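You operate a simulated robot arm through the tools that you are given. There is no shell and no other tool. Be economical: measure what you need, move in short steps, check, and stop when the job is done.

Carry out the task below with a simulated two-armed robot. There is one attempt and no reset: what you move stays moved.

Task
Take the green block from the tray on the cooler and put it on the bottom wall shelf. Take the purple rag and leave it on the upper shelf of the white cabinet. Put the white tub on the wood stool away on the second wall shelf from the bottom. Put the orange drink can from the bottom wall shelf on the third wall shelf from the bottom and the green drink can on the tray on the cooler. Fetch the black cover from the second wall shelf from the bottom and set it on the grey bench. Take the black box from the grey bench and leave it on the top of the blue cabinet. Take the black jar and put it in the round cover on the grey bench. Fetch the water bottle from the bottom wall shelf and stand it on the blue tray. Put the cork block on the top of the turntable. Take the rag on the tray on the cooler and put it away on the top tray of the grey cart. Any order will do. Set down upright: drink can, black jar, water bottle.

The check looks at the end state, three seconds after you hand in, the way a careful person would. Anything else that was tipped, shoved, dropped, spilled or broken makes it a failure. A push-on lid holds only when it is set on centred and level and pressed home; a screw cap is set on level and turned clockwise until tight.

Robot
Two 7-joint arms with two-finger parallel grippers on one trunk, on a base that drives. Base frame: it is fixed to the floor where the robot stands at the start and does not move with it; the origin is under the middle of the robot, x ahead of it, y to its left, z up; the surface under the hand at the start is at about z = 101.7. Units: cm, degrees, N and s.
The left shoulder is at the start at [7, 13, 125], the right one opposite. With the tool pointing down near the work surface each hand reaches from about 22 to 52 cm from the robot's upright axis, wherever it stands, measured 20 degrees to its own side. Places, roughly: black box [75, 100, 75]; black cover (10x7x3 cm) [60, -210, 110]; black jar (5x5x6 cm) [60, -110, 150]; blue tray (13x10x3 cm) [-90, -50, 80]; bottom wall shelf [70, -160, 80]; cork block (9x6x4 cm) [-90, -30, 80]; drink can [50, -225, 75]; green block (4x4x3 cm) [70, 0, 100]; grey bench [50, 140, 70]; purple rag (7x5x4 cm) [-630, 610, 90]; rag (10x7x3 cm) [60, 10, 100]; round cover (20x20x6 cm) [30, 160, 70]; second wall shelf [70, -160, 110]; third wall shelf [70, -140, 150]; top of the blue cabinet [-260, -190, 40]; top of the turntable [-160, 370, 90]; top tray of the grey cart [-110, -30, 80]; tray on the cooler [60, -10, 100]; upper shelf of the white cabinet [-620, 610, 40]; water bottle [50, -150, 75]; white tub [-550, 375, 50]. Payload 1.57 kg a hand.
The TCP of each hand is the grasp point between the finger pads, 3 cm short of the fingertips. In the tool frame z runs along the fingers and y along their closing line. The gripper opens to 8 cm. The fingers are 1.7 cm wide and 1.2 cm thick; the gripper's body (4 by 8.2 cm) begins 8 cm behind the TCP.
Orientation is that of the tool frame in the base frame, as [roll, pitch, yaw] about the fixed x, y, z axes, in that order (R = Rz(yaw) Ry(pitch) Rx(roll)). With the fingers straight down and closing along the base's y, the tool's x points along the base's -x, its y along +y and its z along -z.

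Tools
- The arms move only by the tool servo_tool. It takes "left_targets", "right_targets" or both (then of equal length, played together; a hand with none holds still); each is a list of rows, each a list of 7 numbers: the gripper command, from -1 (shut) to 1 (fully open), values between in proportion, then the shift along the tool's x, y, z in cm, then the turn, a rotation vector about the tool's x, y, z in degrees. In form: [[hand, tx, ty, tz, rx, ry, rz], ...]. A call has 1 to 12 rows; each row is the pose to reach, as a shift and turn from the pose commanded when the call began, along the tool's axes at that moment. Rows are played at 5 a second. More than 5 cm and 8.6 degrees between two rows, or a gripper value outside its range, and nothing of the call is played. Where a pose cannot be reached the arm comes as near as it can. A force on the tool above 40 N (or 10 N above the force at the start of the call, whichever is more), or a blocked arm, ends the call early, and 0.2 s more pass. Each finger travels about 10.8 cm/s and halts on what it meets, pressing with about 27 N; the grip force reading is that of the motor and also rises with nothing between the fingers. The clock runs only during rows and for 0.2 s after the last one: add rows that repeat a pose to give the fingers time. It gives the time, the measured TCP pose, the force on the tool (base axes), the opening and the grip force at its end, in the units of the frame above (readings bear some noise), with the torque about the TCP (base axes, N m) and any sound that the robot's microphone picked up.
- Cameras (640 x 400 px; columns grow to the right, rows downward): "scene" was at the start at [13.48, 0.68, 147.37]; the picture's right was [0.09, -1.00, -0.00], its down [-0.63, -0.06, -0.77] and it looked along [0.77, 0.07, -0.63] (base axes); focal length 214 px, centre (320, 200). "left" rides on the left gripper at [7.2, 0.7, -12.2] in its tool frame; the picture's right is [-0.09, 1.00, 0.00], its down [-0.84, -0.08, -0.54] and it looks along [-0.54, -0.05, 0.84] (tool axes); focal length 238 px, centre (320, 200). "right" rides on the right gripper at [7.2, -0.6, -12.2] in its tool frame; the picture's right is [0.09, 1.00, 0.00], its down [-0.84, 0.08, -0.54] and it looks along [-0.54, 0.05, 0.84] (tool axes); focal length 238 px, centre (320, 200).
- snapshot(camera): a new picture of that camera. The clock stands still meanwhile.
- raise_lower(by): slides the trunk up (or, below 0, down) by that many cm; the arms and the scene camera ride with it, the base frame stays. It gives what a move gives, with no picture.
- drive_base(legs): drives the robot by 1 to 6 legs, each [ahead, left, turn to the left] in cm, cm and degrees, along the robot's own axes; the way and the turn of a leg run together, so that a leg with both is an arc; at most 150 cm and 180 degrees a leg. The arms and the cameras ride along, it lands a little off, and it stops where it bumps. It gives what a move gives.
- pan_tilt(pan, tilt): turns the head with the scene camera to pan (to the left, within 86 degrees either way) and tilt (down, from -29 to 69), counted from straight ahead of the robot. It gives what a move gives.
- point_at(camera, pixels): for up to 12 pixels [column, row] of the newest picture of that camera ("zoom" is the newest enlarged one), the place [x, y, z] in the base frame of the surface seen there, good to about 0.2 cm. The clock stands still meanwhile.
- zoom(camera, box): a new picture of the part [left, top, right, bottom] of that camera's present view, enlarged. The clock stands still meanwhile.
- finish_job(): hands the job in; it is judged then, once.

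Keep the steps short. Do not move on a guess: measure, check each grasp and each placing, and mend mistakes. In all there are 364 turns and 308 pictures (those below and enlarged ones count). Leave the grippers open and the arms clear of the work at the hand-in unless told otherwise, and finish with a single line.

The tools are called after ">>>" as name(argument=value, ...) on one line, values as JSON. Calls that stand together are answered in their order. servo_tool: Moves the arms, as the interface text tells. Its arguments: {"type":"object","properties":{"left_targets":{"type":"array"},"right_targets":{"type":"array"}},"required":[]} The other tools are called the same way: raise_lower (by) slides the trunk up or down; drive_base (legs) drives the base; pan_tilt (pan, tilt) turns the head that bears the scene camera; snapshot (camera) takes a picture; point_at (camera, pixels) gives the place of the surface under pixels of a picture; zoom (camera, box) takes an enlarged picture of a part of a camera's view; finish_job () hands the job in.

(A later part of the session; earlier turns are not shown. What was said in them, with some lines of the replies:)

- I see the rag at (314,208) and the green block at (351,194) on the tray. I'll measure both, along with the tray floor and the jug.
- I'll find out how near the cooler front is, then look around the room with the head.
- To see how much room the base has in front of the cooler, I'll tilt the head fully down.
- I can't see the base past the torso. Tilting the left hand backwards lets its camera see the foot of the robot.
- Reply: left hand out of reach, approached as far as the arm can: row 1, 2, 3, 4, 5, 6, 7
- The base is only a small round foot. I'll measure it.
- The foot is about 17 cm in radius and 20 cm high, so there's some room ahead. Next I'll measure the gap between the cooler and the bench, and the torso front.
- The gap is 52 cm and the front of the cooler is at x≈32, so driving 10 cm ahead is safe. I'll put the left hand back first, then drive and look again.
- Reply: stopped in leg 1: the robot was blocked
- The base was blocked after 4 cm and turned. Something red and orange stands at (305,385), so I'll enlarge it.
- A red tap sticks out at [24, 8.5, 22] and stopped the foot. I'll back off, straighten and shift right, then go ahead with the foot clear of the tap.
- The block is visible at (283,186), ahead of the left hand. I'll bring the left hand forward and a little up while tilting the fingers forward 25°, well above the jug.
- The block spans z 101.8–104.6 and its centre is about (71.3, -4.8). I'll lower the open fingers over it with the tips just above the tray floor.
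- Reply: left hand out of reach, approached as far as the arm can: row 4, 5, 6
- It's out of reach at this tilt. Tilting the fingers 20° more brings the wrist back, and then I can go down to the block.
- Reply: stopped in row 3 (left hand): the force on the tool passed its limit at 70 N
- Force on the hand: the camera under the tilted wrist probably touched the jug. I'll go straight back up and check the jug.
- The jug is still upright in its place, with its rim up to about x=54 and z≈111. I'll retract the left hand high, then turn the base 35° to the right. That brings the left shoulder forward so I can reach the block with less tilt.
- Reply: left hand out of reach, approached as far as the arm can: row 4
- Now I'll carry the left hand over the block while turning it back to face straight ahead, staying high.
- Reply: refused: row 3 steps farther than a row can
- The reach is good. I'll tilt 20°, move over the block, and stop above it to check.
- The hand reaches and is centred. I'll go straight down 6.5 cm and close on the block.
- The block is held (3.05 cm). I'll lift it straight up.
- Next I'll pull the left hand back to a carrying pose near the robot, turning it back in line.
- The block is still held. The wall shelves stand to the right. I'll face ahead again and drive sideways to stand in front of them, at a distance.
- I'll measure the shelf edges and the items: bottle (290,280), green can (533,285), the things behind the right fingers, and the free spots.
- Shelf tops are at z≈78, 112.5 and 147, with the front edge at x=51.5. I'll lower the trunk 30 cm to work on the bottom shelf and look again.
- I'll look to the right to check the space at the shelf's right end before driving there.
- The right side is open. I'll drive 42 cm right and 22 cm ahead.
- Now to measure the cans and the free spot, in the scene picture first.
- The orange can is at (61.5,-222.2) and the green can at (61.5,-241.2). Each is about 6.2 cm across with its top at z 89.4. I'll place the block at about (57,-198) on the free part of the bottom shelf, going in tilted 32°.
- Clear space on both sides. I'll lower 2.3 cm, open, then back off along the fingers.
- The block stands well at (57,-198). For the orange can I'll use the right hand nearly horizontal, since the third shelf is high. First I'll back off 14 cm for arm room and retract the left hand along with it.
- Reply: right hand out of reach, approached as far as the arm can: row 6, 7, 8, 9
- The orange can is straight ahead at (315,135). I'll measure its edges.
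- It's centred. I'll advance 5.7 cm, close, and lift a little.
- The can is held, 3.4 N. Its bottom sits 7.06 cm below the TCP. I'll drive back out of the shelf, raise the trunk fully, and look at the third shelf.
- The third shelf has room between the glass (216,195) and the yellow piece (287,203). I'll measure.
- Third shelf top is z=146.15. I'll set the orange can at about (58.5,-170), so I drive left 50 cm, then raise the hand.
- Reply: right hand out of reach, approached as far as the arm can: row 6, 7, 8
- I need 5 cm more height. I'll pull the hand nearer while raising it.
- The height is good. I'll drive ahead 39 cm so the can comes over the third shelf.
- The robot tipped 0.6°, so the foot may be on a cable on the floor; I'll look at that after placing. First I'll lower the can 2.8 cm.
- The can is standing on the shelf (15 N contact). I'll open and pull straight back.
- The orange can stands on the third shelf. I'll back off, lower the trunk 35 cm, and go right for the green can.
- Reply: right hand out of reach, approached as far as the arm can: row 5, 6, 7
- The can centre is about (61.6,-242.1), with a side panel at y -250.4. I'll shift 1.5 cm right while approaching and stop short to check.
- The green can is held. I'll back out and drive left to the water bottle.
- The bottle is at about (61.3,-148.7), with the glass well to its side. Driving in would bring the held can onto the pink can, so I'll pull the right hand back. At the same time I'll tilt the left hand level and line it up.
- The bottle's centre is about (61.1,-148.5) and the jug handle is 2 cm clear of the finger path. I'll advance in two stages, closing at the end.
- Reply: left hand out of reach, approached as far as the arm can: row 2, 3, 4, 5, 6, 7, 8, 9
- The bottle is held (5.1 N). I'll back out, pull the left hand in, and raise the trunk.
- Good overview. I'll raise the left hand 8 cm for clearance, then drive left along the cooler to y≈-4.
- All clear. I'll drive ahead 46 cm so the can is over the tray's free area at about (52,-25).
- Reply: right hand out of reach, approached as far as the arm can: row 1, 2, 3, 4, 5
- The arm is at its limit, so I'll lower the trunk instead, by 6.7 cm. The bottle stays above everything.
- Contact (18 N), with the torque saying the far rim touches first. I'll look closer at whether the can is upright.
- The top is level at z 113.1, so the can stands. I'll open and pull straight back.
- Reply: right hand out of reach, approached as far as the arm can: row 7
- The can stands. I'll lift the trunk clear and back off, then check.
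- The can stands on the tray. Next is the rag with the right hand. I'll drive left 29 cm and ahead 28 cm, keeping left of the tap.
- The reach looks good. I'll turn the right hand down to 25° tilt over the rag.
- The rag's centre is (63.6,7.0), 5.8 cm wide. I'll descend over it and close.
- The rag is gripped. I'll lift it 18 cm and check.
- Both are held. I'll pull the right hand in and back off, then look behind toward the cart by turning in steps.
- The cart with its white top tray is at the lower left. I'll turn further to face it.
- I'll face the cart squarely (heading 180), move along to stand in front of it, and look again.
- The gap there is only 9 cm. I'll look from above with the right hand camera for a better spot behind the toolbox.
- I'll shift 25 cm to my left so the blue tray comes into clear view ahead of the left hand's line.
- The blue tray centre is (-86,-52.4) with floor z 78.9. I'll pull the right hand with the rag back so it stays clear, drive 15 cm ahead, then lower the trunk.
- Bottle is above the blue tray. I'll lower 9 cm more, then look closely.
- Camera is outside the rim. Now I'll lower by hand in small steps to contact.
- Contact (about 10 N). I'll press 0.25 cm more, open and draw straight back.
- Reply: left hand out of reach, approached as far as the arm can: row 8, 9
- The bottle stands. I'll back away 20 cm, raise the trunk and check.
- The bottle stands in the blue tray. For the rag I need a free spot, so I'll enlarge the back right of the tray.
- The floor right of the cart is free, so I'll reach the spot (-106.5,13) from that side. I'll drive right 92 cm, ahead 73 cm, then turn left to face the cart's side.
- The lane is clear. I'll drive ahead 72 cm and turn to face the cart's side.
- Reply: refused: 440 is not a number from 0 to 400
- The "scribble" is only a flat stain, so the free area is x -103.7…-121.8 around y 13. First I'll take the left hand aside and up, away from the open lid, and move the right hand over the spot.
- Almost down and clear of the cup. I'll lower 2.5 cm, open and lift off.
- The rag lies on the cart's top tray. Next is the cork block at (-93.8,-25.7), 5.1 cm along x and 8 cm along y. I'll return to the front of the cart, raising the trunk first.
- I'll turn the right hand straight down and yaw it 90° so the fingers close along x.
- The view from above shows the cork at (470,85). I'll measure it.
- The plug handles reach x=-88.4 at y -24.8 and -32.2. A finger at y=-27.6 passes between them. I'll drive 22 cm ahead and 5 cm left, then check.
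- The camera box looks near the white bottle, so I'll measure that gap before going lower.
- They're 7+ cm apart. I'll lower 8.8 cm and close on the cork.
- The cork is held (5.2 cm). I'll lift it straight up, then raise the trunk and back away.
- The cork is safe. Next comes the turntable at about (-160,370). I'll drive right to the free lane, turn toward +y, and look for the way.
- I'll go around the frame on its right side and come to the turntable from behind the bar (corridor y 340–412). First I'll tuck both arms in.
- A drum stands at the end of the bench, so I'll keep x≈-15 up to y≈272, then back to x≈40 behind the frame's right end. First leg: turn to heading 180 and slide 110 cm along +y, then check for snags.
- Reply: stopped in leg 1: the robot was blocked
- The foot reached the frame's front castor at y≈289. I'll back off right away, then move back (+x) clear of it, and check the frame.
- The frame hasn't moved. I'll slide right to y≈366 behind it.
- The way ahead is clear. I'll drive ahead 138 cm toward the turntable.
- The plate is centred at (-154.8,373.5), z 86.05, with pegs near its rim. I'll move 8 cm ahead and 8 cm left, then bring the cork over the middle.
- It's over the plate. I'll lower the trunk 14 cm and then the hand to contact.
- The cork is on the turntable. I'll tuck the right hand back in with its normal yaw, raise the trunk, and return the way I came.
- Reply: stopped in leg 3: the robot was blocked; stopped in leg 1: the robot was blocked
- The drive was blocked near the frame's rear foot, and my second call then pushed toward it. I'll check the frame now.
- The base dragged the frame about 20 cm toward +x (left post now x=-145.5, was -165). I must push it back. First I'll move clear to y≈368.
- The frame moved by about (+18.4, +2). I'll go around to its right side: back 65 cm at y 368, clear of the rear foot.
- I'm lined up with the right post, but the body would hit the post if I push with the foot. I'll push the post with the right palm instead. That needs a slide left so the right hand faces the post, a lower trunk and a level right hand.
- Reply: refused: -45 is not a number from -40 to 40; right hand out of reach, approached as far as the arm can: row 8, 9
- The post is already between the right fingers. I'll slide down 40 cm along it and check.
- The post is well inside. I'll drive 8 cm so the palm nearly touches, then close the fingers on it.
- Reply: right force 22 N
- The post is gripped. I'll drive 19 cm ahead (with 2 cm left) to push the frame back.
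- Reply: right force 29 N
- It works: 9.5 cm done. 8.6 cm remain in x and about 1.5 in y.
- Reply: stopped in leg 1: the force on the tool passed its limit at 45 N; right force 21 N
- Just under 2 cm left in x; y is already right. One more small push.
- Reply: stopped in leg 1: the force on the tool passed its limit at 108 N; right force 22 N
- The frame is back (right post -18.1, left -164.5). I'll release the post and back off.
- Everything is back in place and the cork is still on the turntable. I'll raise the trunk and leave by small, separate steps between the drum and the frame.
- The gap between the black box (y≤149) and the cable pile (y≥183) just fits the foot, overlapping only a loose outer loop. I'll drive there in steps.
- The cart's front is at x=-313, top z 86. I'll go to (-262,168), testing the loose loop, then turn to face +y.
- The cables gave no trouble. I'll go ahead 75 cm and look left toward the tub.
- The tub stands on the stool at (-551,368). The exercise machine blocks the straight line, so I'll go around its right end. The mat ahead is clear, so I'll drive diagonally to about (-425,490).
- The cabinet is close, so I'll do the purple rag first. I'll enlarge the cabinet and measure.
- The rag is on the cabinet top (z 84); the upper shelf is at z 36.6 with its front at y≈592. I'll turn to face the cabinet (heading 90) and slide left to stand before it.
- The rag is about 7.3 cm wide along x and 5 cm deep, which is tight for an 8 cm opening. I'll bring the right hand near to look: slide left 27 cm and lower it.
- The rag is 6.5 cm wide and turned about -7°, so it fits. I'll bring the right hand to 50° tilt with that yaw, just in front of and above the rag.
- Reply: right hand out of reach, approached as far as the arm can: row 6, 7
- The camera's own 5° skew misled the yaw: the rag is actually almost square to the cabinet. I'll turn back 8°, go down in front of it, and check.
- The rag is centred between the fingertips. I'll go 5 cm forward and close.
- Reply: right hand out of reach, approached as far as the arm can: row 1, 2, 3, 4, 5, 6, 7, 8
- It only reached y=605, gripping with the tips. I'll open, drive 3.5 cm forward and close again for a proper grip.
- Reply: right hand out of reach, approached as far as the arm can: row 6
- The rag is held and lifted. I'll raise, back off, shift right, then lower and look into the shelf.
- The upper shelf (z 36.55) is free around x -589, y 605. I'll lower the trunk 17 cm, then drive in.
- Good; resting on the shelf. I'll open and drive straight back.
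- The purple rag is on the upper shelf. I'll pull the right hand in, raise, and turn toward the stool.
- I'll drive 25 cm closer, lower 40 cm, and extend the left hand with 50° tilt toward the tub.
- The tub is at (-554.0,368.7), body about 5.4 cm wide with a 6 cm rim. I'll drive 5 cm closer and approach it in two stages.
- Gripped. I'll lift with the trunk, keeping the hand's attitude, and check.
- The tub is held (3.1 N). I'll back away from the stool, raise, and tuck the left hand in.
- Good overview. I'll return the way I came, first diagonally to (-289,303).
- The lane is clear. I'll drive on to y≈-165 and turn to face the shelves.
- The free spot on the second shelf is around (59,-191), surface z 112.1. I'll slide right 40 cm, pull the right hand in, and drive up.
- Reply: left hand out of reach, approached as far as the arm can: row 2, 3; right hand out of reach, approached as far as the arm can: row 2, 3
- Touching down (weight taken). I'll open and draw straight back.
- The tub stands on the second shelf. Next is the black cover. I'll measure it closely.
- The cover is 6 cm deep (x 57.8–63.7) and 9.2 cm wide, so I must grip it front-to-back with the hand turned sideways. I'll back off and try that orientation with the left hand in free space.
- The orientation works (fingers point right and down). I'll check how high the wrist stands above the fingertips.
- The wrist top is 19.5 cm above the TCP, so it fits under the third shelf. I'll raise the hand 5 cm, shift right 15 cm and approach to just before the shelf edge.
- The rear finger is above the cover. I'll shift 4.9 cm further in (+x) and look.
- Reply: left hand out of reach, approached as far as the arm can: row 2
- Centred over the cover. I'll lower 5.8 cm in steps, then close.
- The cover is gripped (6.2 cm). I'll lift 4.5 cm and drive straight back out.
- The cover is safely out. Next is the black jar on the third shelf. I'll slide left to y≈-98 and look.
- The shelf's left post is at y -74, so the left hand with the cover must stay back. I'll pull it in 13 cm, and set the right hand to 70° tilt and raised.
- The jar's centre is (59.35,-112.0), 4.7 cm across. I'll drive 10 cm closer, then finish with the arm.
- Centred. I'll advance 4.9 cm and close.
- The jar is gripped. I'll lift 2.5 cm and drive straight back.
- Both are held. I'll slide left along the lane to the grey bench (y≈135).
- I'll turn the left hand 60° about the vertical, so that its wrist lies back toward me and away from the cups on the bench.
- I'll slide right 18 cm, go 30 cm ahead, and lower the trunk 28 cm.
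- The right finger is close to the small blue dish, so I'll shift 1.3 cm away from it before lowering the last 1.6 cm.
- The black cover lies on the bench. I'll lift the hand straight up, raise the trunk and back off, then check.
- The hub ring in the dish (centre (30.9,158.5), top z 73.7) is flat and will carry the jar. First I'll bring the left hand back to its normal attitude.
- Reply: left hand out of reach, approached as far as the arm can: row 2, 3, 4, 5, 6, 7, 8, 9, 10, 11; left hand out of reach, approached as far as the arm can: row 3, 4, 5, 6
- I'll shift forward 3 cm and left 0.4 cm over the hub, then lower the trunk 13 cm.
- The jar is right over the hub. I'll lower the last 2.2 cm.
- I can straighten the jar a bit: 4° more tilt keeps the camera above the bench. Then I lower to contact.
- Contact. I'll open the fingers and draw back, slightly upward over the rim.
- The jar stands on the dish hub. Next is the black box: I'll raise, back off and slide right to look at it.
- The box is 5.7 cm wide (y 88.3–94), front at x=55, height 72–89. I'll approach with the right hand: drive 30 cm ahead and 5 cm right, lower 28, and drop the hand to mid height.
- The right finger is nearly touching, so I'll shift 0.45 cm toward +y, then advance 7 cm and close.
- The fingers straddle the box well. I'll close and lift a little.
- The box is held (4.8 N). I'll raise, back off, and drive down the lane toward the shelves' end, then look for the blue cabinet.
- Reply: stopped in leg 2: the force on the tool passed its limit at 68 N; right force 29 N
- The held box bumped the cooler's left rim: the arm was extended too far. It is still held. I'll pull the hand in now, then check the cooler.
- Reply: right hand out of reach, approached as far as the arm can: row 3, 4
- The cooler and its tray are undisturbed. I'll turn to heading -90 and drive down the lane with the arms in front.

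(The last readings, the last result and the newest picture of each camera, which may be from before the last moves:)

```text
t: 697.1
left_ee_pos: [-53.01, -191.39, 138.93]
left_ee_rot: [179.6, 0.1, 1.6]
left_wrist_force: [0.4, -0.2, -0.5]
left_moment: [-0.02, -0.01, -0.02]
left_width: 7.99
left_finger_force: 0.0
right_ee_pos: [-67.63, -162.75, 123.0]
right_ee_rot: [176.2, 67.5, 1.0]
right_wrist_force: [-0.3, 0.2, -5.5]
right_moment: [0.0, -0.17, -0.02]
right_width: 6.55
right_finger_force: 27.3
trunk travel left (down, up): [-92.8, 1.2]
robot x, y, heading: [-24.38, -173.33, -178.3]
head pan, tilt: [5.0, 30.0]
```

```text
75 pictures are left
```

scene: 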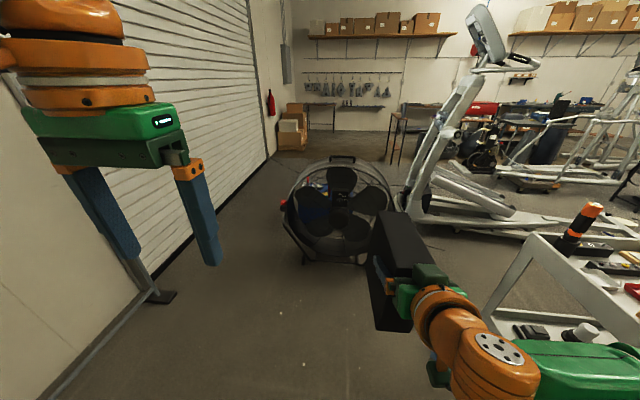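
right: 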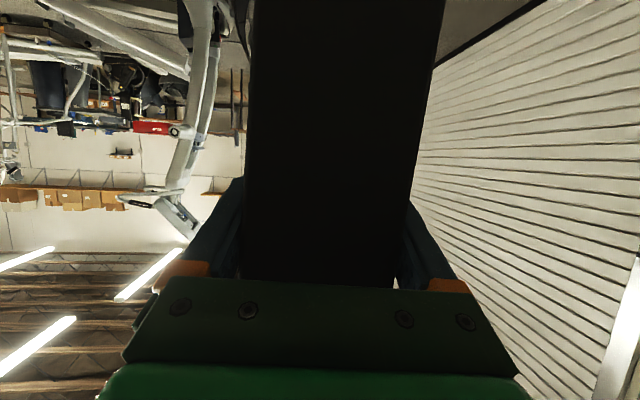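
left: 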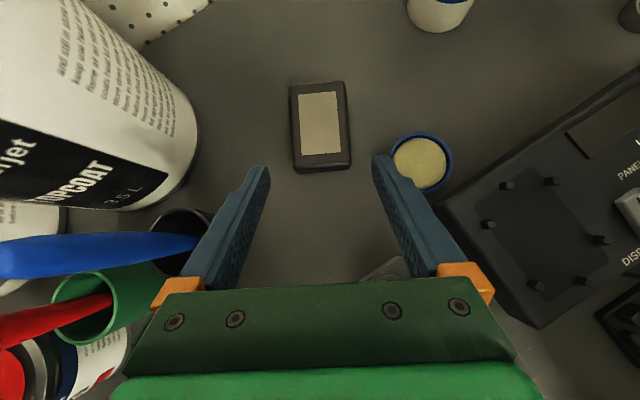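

>>> point_at(camera="scene", pixels=[[303, 262], [362, 263], [285, 205], [225, 205], [155, 295], [312, 205], [300, 180], [250, 180], [400, 205], [280, 260]])

>>> zoom(camera="scene", box=[240, 130, 440, 280])

```text
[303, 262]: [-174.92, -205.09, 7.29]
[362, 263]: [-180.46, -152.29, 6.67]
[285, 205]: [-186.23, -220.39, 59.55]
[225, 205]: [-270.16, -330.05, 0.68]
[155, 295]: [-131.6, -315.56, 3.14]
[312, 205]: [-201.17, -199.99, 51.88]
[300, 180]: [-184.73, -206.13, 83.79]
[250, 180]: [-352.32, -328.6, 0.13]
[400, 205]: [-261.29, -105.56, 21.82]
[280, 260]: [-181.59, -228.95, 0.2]
```

```text
2.67 times, centred on (340, 205) of scene
```

zoom: 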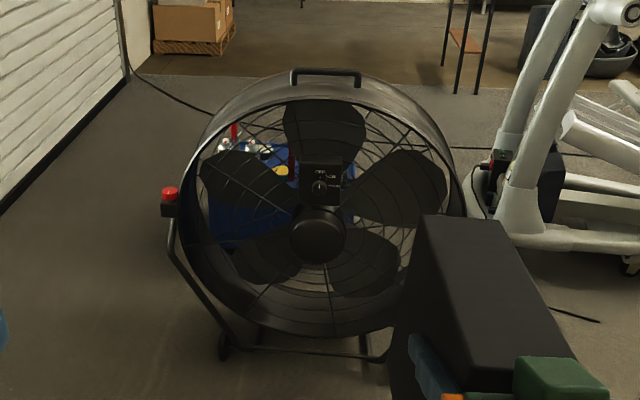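

The blue cabinet stands behind the fan. I'll go around the fan's left side along y≈-265.

>>> drive_base(legs=[[20, 92, -1.8], [110, 0, 0], [95, 0, 0]])

>>> pan_tilt(pan=-75, tilt=40)

>>> snapshot(camera="scene")

```text
t: 711.7
left_ee_pos: [-275.48, -283.33, 138.98]
left_ee_rot: [179.5, 0.3, 0.2]
left_wrist_force: [0.6, -0.3, 0.2]
left_moment: [0.01, -0.03, -0.03]
left_width: 8.01
left_finger_force: 0.1
right_ee_pos: [-289.25, -254.54, 123.08]
right_ee_rot: [176.1, 67.6, -0.1]
right_wrist_force: [0.1, -0.4, -4.9]
right_moment: [0.01, -0.17, -0.03]
right_width: 6.52
right_finger_force: 27.1
trunk travel left (down, up): [-92.8, 1.2]
robot x, y, heading: [-246.59, -265.9, -179.7]
head pan, tilt: [5.0, 30.0]
```

```text
t: 713.2
left_ee_pos: [-275.6, -283.37, 139.0]
left_ee_rot: [179.5, 0.0, 0.3]
left_wrist_force: [-0.1, -0.5, -0.4]
left_moment: [0.01, 0.0, -0.02]
left_width: 8.01
left_finger_force: 0.0
right_ee_pos: [-289.44, -254.62, 122.97]
right_ee_rot: [176.2, 67.5, -0.3]
right_wrist_force: [-0.2, 0.2, -5.2]
right_moment: [0.01, -0.11, 0.01]
right_width: 6.54
right_finger_force: 27.3
trunk travel left (down, up): [-92.8, 1.2]
robot x, y, heading: [-246.52, -265.8, -179.6]
head pan, tilt: [-75.0, 40.0]
```

```text
73 pictures are left
```

scene: 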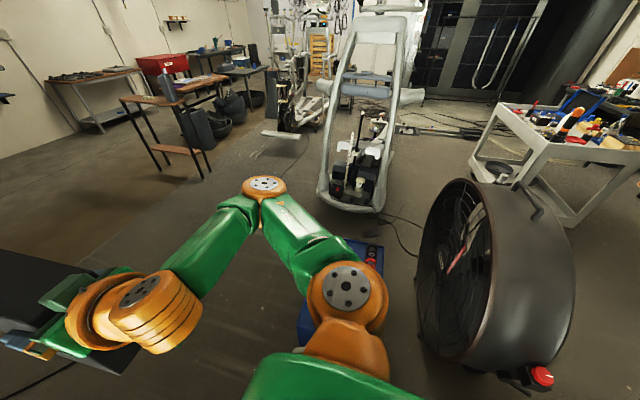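

>>> drive_base(legs=[[0, -6, -90]])

>>> pan_tilt(pan=0, tilt=50)

>>> snapshot(camera="scene")

```text
t: 717.5
left_ee_pos: [-260.3, -232.9, 139.04]
left_ee_rot: [179.6, 0.1, -89.7]
left_wrist_force: [-0.2, 0.6, 0.4]
left_moment: [-0.01, -0.02, 0.0]
left_width: 7.98
left_finger_force: 0.0
right_ee_pos: [-231.62, -219.22, 123.07]
right_ee_rot: [176.3, 67.4, -90.2]
right_wrist_force: [0.0, -0.5, -6.1]
right_moment: [-0.1, -0.01, 0.0]
right_width: 6.52
right_finger_force: 27.2
trunk travel left (down, up): [-92.8, 1.2]
robot x, y, heading: [-242.63, -261.76, 90.4]
head pan, tilt: [-75.0, 40.0]
```

```text
t: 718.9
left_ee_pos: [-260.37, -232.94, 138.99]
left_ee_rot: [179.5, 0.0, -89.8]
left_wrist_force: [-0.6, 0.6, -0.1]
left_moment: [0.0, 0.0, 0.04]
left_width: 8.0
left_finger_force: 0.1
right_ee_pos: [-231.56, -219.1, 123.05]
right_ee_rot: [176.2, 67.4, -90.3]
right_wrist_force: [-0.1, 0.8, -5.9]
right_moment: [-0.14, -0.01, 0.0]
right_width: 6.56
right_finger_force: 27.0
trunk travel left (down, up): [-92.8, 1.2]
robot x, y, heading: [-242.98, -262.04, 90.4]
head pan, tilt: [0.0, 50.0]
```

```text
72 pictures are left
```

scene: 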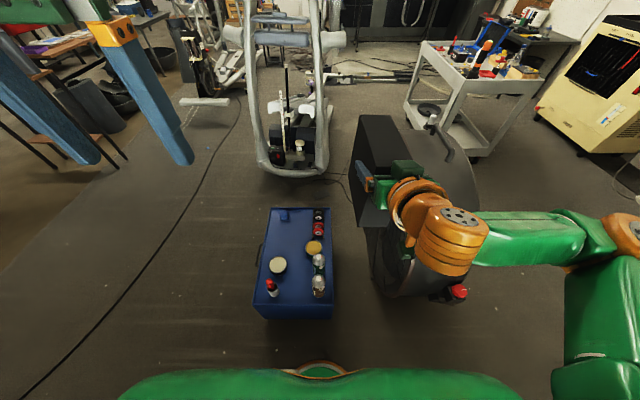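

>>> zoom(camera="scene", box=[240, 195, 360, 325])

>>> point_at(camera="zoom", pixels=[[105, 45], [300, 50], [65, 330], [300, 335], [175, 210], [110, 285], [235, 165], [250, 210], [250, 280], [250, 100], [160, 60], [190, 130]])

```text
3.08 times, centred on (300, 260) of scene
```

zoom: 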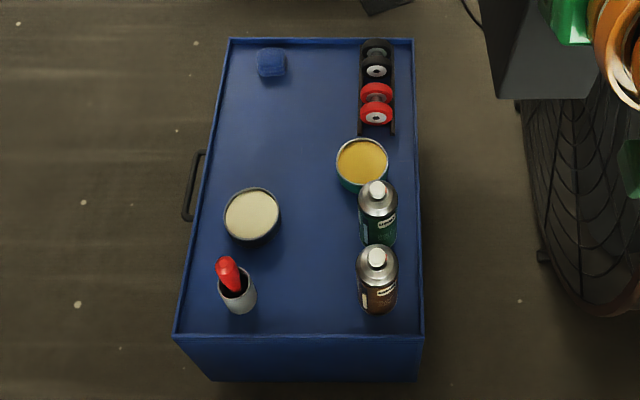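

```text
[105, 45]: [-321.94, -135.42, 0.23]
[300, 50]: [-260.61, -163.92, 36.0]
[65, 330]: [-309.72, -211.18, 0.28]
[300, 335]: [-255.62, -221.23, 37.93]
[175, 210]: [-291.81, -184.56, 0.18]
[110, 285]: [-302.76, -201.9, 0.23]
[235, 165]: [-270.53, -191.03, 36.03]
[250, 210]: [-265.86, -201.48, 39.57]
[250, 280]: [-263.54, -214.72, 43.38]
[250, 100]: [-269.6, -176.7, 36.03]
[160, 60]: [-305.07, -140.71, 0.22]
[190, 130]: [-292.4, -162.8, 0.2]
```

>>> point_at(camera="zoom", pixels=[[310, 100], [300, 200], [310, 290], [282, 222], [334, 165], [357, 225], [357, 290], [232, 100], [358, 100], [260, 300], [290, 60], [232, 42]])

```text
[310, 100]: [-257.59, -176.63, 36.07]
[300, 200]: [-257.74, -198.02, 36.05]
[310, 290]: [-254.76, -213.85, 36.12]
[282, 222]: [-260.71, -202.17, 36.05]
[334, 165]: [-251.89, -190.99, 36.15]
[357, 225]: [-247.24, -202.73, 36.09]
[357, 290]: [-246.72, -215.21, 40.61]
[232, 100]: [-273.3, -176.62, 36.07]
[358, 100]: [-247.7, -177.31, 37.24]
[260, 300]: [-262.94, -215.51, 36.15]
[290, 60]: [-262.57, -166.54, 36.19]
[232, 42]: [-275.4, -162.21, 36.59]
```

The free area of the cabinet top (z 36.05) is at its back left, around (-264,-178). I'll reach it from the cabinet's left side: slide left 70 cm, turn to heading 0, then slide up to y≈-167.

>>> drive_base(legs=[[0, 70, 0], [0, 0, -90]])

>>> drive_base(legs=[[0, 93, 0]])

>>> snapshot(camera="scene")

```text
t: 726.7
left_ee_pos: [-283.38, -245.25, 138.96]
left_ee_rot: [179.5, 0.1, 179.0]
left_wrist_force: [0.5, -0.5, 0.5]
left_moment: [0.01, 0.0, -0.02]
left_width: 7.98
left_finger_force: 0.0
right_ee_pos: [-270.23, -274.56, 122.85]
right_ee_rot: [176.3, 67.5, 178.6]
right_wrist_force: [0.8, 0.2, -4.6]
right_moment: [-0.01, 0.15, -0.03]
right_width: 6.51
right_finger_force: 27.0
trunk travel left (down, up): [-92.8, 1.2]
robot x, y, heading: [-313.04, -262.54, -0.8]
head pan, tilt: [0.0, 50.0]
```

```text
t: 731.5
left_ee_pos: [-281.73, -152.76, 139.01]
left_ee_rot: [179.4, 0.2, 178.7]
left_wrist_force: [0.6, 0.5, -0.4]
left_moment: [0.0, 0.0, 0.01]
left_width: 7.99
left_finger_force: 0.0
right_ee_pos: [-268.7, -181.9, 123.02]
right_ee_rot: [176.0, 67.5, 178.3]
right_wrist_force: [0.2, -0.2, -4.9]
right_moment: [-0.01, 0.1, 0.0]
right_width: 6.5
right_finger_force: 26.8
trunk travel left (down, up): [-92.8, 1.2]
robot x, y, heading: [-311.25, -169.24, -1.0]
head pan, tilt: [0.0, 50.0]
```

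```text
70 pictures are left
```

scene: 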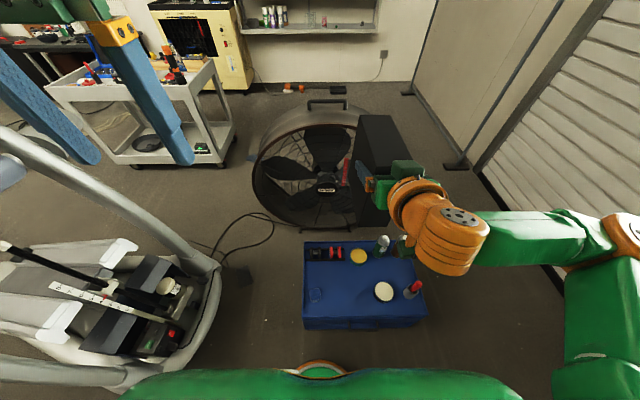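

>>> point_at(camera="scene", pixels=[[215, 300], [180, 360], [120, 385], [200, 265], [313, 245], [308, 320], [345, 290], [360, 257]])

>>> servo_tool(right_targets=[[-1, 0, 0, 0, 1.3, 0, 0], [-1, 0, 0, 0, 2.6, 0, 0], [-1, 0, 0, 0, 2.6, 0, 0]])

>>> zoom(camera="scene", box=[290, 90, 490, 340])

```text
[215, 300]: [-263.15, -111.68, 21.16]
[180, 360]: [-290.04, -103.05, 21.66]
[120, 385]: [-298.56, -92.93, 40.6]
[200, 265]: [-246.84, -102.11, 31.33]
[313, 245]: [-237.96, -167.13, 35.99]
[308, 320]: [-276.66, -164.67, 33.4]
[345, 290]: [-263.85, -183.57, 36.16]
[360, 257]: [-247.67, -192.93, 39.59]
```

```text
t: 732.3
left_ee_pos: [-281.77, -152.67, 138.95]
left_ee_rot: [179.5, 0.1, 178.8]
left_wrist_force: [0.2, 0.1, -0.9]
left_moment: [-0.01, -0.04, 0.0]
left_width: 8.0
left_finger_force: 0.1
right_ee_pos: [-268.57, -181.71, 122.88]
right_ee_rot: [178.8, 67.4, 178.4]
right_wrist_force: [-0.5, 0.2, -5.5]
right_moment: [0.0, 0.14, -0.02]
right_width: 6.49
right_finger_force: 26.9
trunk travel left (down, up): [-92.8, 1.2]
robot x, y, heading: [-311.27, -169.56, -1.2]
head pan, tilt: [0.0, 50.0]
```

```text
1.60 times, centred on (390, 215) of scene
```

zoom: 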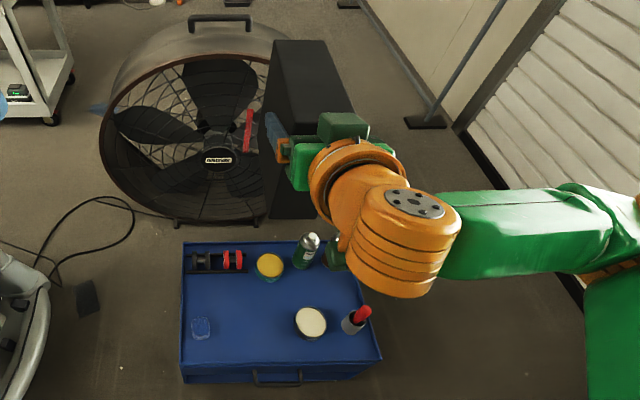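

The box is over the free area. I'll lower the trunk in steps.

>>> raise_lower(by=-40)

>>> raise_lower(by=-28)

>>> snapshot(camera="scene")

```text
t: 736.2
left_ee_pos: [-281.79, -152.51, 99.05]
left_ee_rot: [179.5, 0.1, 178.9]
left_wrist_force: [-0.2, -0.1, 0.4]
left_moment: [-0.01, -0.05, -0.03]
left_width: 7.99
left_finger_force: 0.0
right_ee_pos: [-268.74, -181.71, 82.95]
right_ee_rot: [178.8, 67.5, 178.4]
right_wrist_force: [0.5, 0.1, -4.9]
right_moment: [0.01, 0.14, -0.01]
right_width: 6.46
right_finger_force: 27.3
trunk travel left (down, up): [-52.8, 41.2]
robot x, y, heading: [-311.47, -169.16, -1.0]
head pan, tilt: [0.0, 50.0]
```

```text
t: 739.0
left_ee_pos: [-281.84, -152.56, 70.79]
left_ee_rot: [179.5, 0.0, 178.7]
left_wrist_force: [-0.3, -0.2, 0.6]
left_moment: [-0.01, -0.02, 0.0]
left_width: 8.03
left_finger_force: 0.1
right_ee_pos: [-268.73, -181.71, 54.96]
right_ee_rot: [178.8, 67.5, 178.5]
right_wrist_force: [0.2, -0.4, -3.9]
right_moment: [0.0, 0.16, 0.0]
right_width: 6.49
right_finger_force: 27.1
trunk travel left (down, up): [-24.8, 69.2]
robot x, y, heading: [-311.16, -169.22, -1.3]
head pan, tilt: [0.0, 50.0]
```

```text
68 pictures are left
```

scene: 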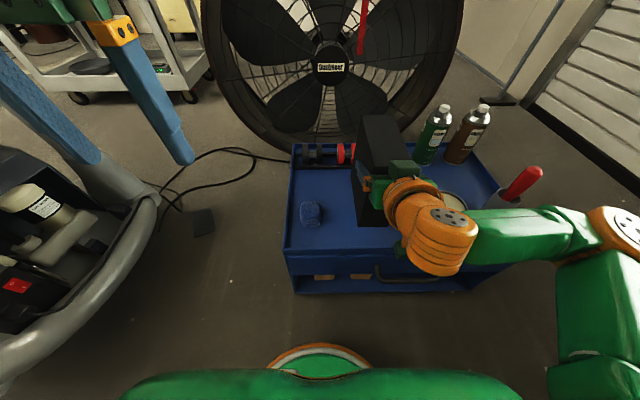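

>>> raise_lower(by=-7.5)

>>> zoom(camera="scene", box=[270, 80, 560, 290])

```text
t: 740.1
left_ee_pos: [-282.08, -152.48, 63.64]
left_ee_rot: [179.5, 0.4, 178.8]
left_wrist_force: [0.1, 0.7, 0.0]
left_moment: [0.01, -0.02, 0.0]
left_width: 7.98
left_finger_force: 0.1
right_ee_pos: [-268.89, -181.45, 47.92]
right_ee_rot: [178.9, 68.1, 178.5]
right_wrist_force: [4.5, 1.8, 22.7]
right_moment: [-0.39, 0.03, 0.24]
right_width: 6.45
right_finger_force: 27.2
trunk travel left (down, up): [-17.3, 76.7]
robot x, y, heading: [-311.53, -169.06, -1.1]
head pan, tilt: [0.0, 50.0]
```

```text
1.90 times, centred on (415, 185) of scene
```

zoom: 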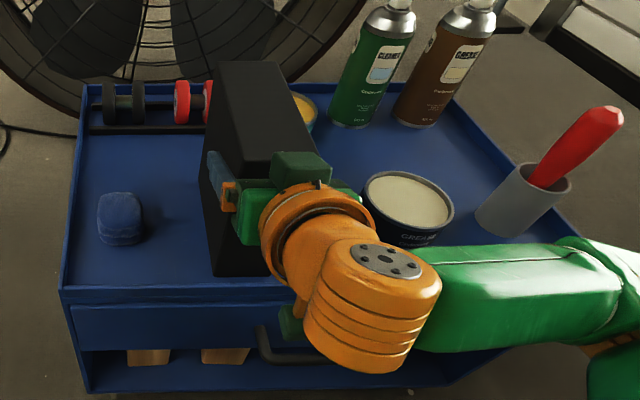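

Contact came 1.4 cm early, so the box may be tilted in the grip. I'll measure its top face.

>>> point_at(camera="zoom", pixels=[[222, 68], [275, 66], [245, 160], [300, 155], [262, 110], [225, 180], [240, 260], [262, 268]])

```text
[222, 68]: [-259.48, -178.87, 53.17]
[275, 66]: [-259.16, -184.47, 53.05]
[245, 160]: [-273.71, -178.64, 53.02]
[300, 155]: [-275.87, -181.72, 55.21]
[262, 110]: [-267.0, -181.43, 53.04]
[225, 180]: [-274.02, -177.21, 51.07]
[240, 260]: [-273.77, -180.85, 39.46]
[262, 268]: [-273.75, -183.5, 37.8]
```

The top face is level at z 53.05, so the box stands flat. I'll open and draw back.

>>> servo_tool(right_targets=[[-0.2, 0, 0, 0, 0, 0, 0], [0.6, 0, 0, 0, 0, 0, 0], [1, 0, 0, 0, 0, 0, 0], [1, 0, 0, 0, 0, 0, 0]])

>>> drive_base(legs=[[-14, 0, 0]])

>>> snapshot(camera="scene")

>>> snapshot(camera="right")

```text
t: 741.1
left_ee_pos: [-281.93, -152.55, 63.4]
left_ee_rot: [179.5, 0.2, 178.8]
left_wrist_force: [-0.4, -0.6, 0.4]
left_moment: [0.03, 0.0, 0.0]
left_width: 7.99
left_finger_force: 0.1
right_ee_pos: [-268.67, -181.79, 47.51]
right_ee_rot: [178.9, 67.5, 178.5]
right_wrist_force: [-0.2, 0.2, -0.9]
right_moment: [0.03, 0.0, -0.02]
right_width: 8.01
right_finger_force: 0.0
trunk travel left (down, up): [-17.3, 76.7]
robot x, y, heading: [-311.47, -169.36, -1.2]
head pan, tilt: [0.0, 50.0]
```

```text
t: 742.4
left_ee_pos: [-296.08, -152.22, 63.58]
left_ee_rot: [179.5, 0.2, 179.1]
left_wrist_force: [0.5, 0.4, 0.2]
left_moment: [-0.01, 0.0, -0.03]
left_width: 7.99
left_finger_force: 0.1
right_ee_pos: [-282.87, -181.45, 47.58]
right_ee_rot: [178.9, 67.6, 178.7]
right_wrist_force: [-0.4, 0.8, 0.1]
right_moment: [0.0, -0.01, 0.01]
right_width: 8.0
right_finger_force: 0.0
trunk travel left (down, up): [-17.3, 76.7]
robot x, y, heading: [-325.43, -169.1, -1.1]
head pan, tilt: [0.0, 50.0]
```

```text
66 pictures are left
```

scene: 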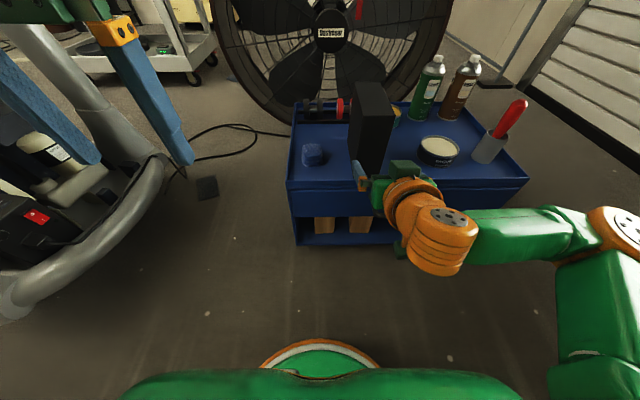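

```text
65 pictures are left
```

right: 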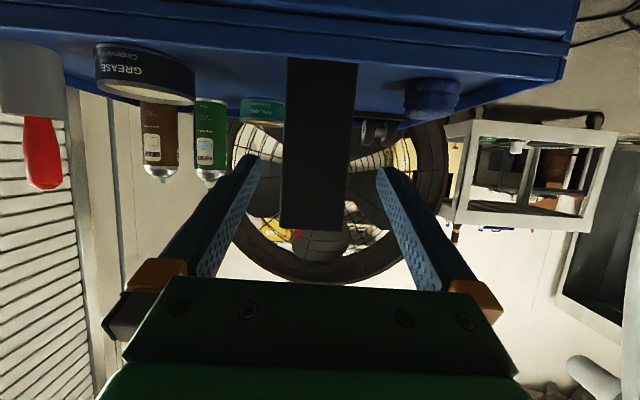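

The black box stands on the blue cabinet and nothing beside it moved. I'll back away and raise the arms clear.

>>> drive_base(legs=[[-18, 0, 0]])

>>> raise_lower(by=40)

>>> snapshot(camera="scene")

```text
t: 744.0
left_ee_pos: [-314.08, -151.95, 63.51]
left_ee_rot: [179.5, 0.2, 178.9]
left_wrist_force: [-0.4, 0.9, 0.6]
left_moment: [-0.01, 0.03, 0.01]
left_width: 7.99
left_finger_force: 0.0
right_ee_pos: [-300.96, -181.12, 47.53]
right_ee_rot: [178.8, 67.5, 178.5]
right_wrist_force: [0.3, -0.1, 0.0]
right_moment: [-0.02, -0.01, 0.0]
right_width: 8.03
right_finger_force: 0.1
trunk travel left (down, up): [-17.3, 76.7]
robot x, y, heading: [-343.51, -168.87, -1.0]
head pan, tilt: [0.0, 50.0]
```

```text
t: 747.8
left_ee_pos: [-314.03, -151.93, 103.56]
left_ee_rot: [179.5, 0.2, 179.0]
left_wrist_force: [0.9, 0.1, -0.7]
left_moment: [-0.01, 0.02, -0.01]
left_width: 7.98
left_finger_force: 0.0
right_ee_pos: [-300.95, -181.17, 87.64]
right_ee_rot: [178.7, 67.5, 178.6]
right_wrist_force: [-0.2, -0.3, -0.7]
right_moment: [-0.03, 0.01, 0.02]
right_width: 8.0
right_finger_force: 0.0
trunk travel left (down, up): [-57.3, 36.7]
robot x, y, heading: [-343.33, -168.99, -1.3]
head pan, tilt: [0.0, 50.0]
```

```text
64 pictures are left
```

scene: 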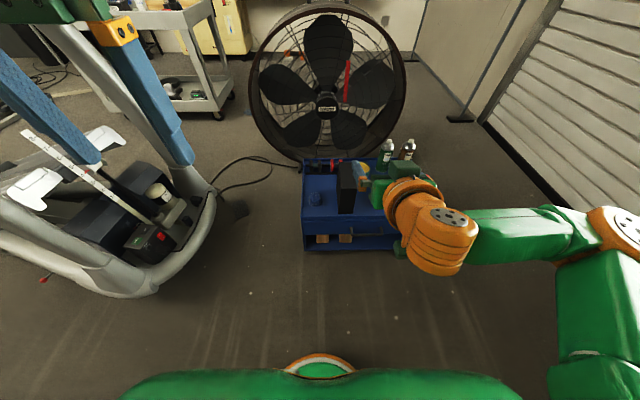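

All ten items are placed and checked, both grippers are open and the arms are clear, so I'm handing in.

>>> finish_job()

```text
The job is handed in.
```

All eleven objects are in their places and the job is handed in; I dragged the hose frame about 18 cm on the way and pushed it back to within about 2 cm, and two light bumps (jug, cooler rim) left nothing visibly moved.
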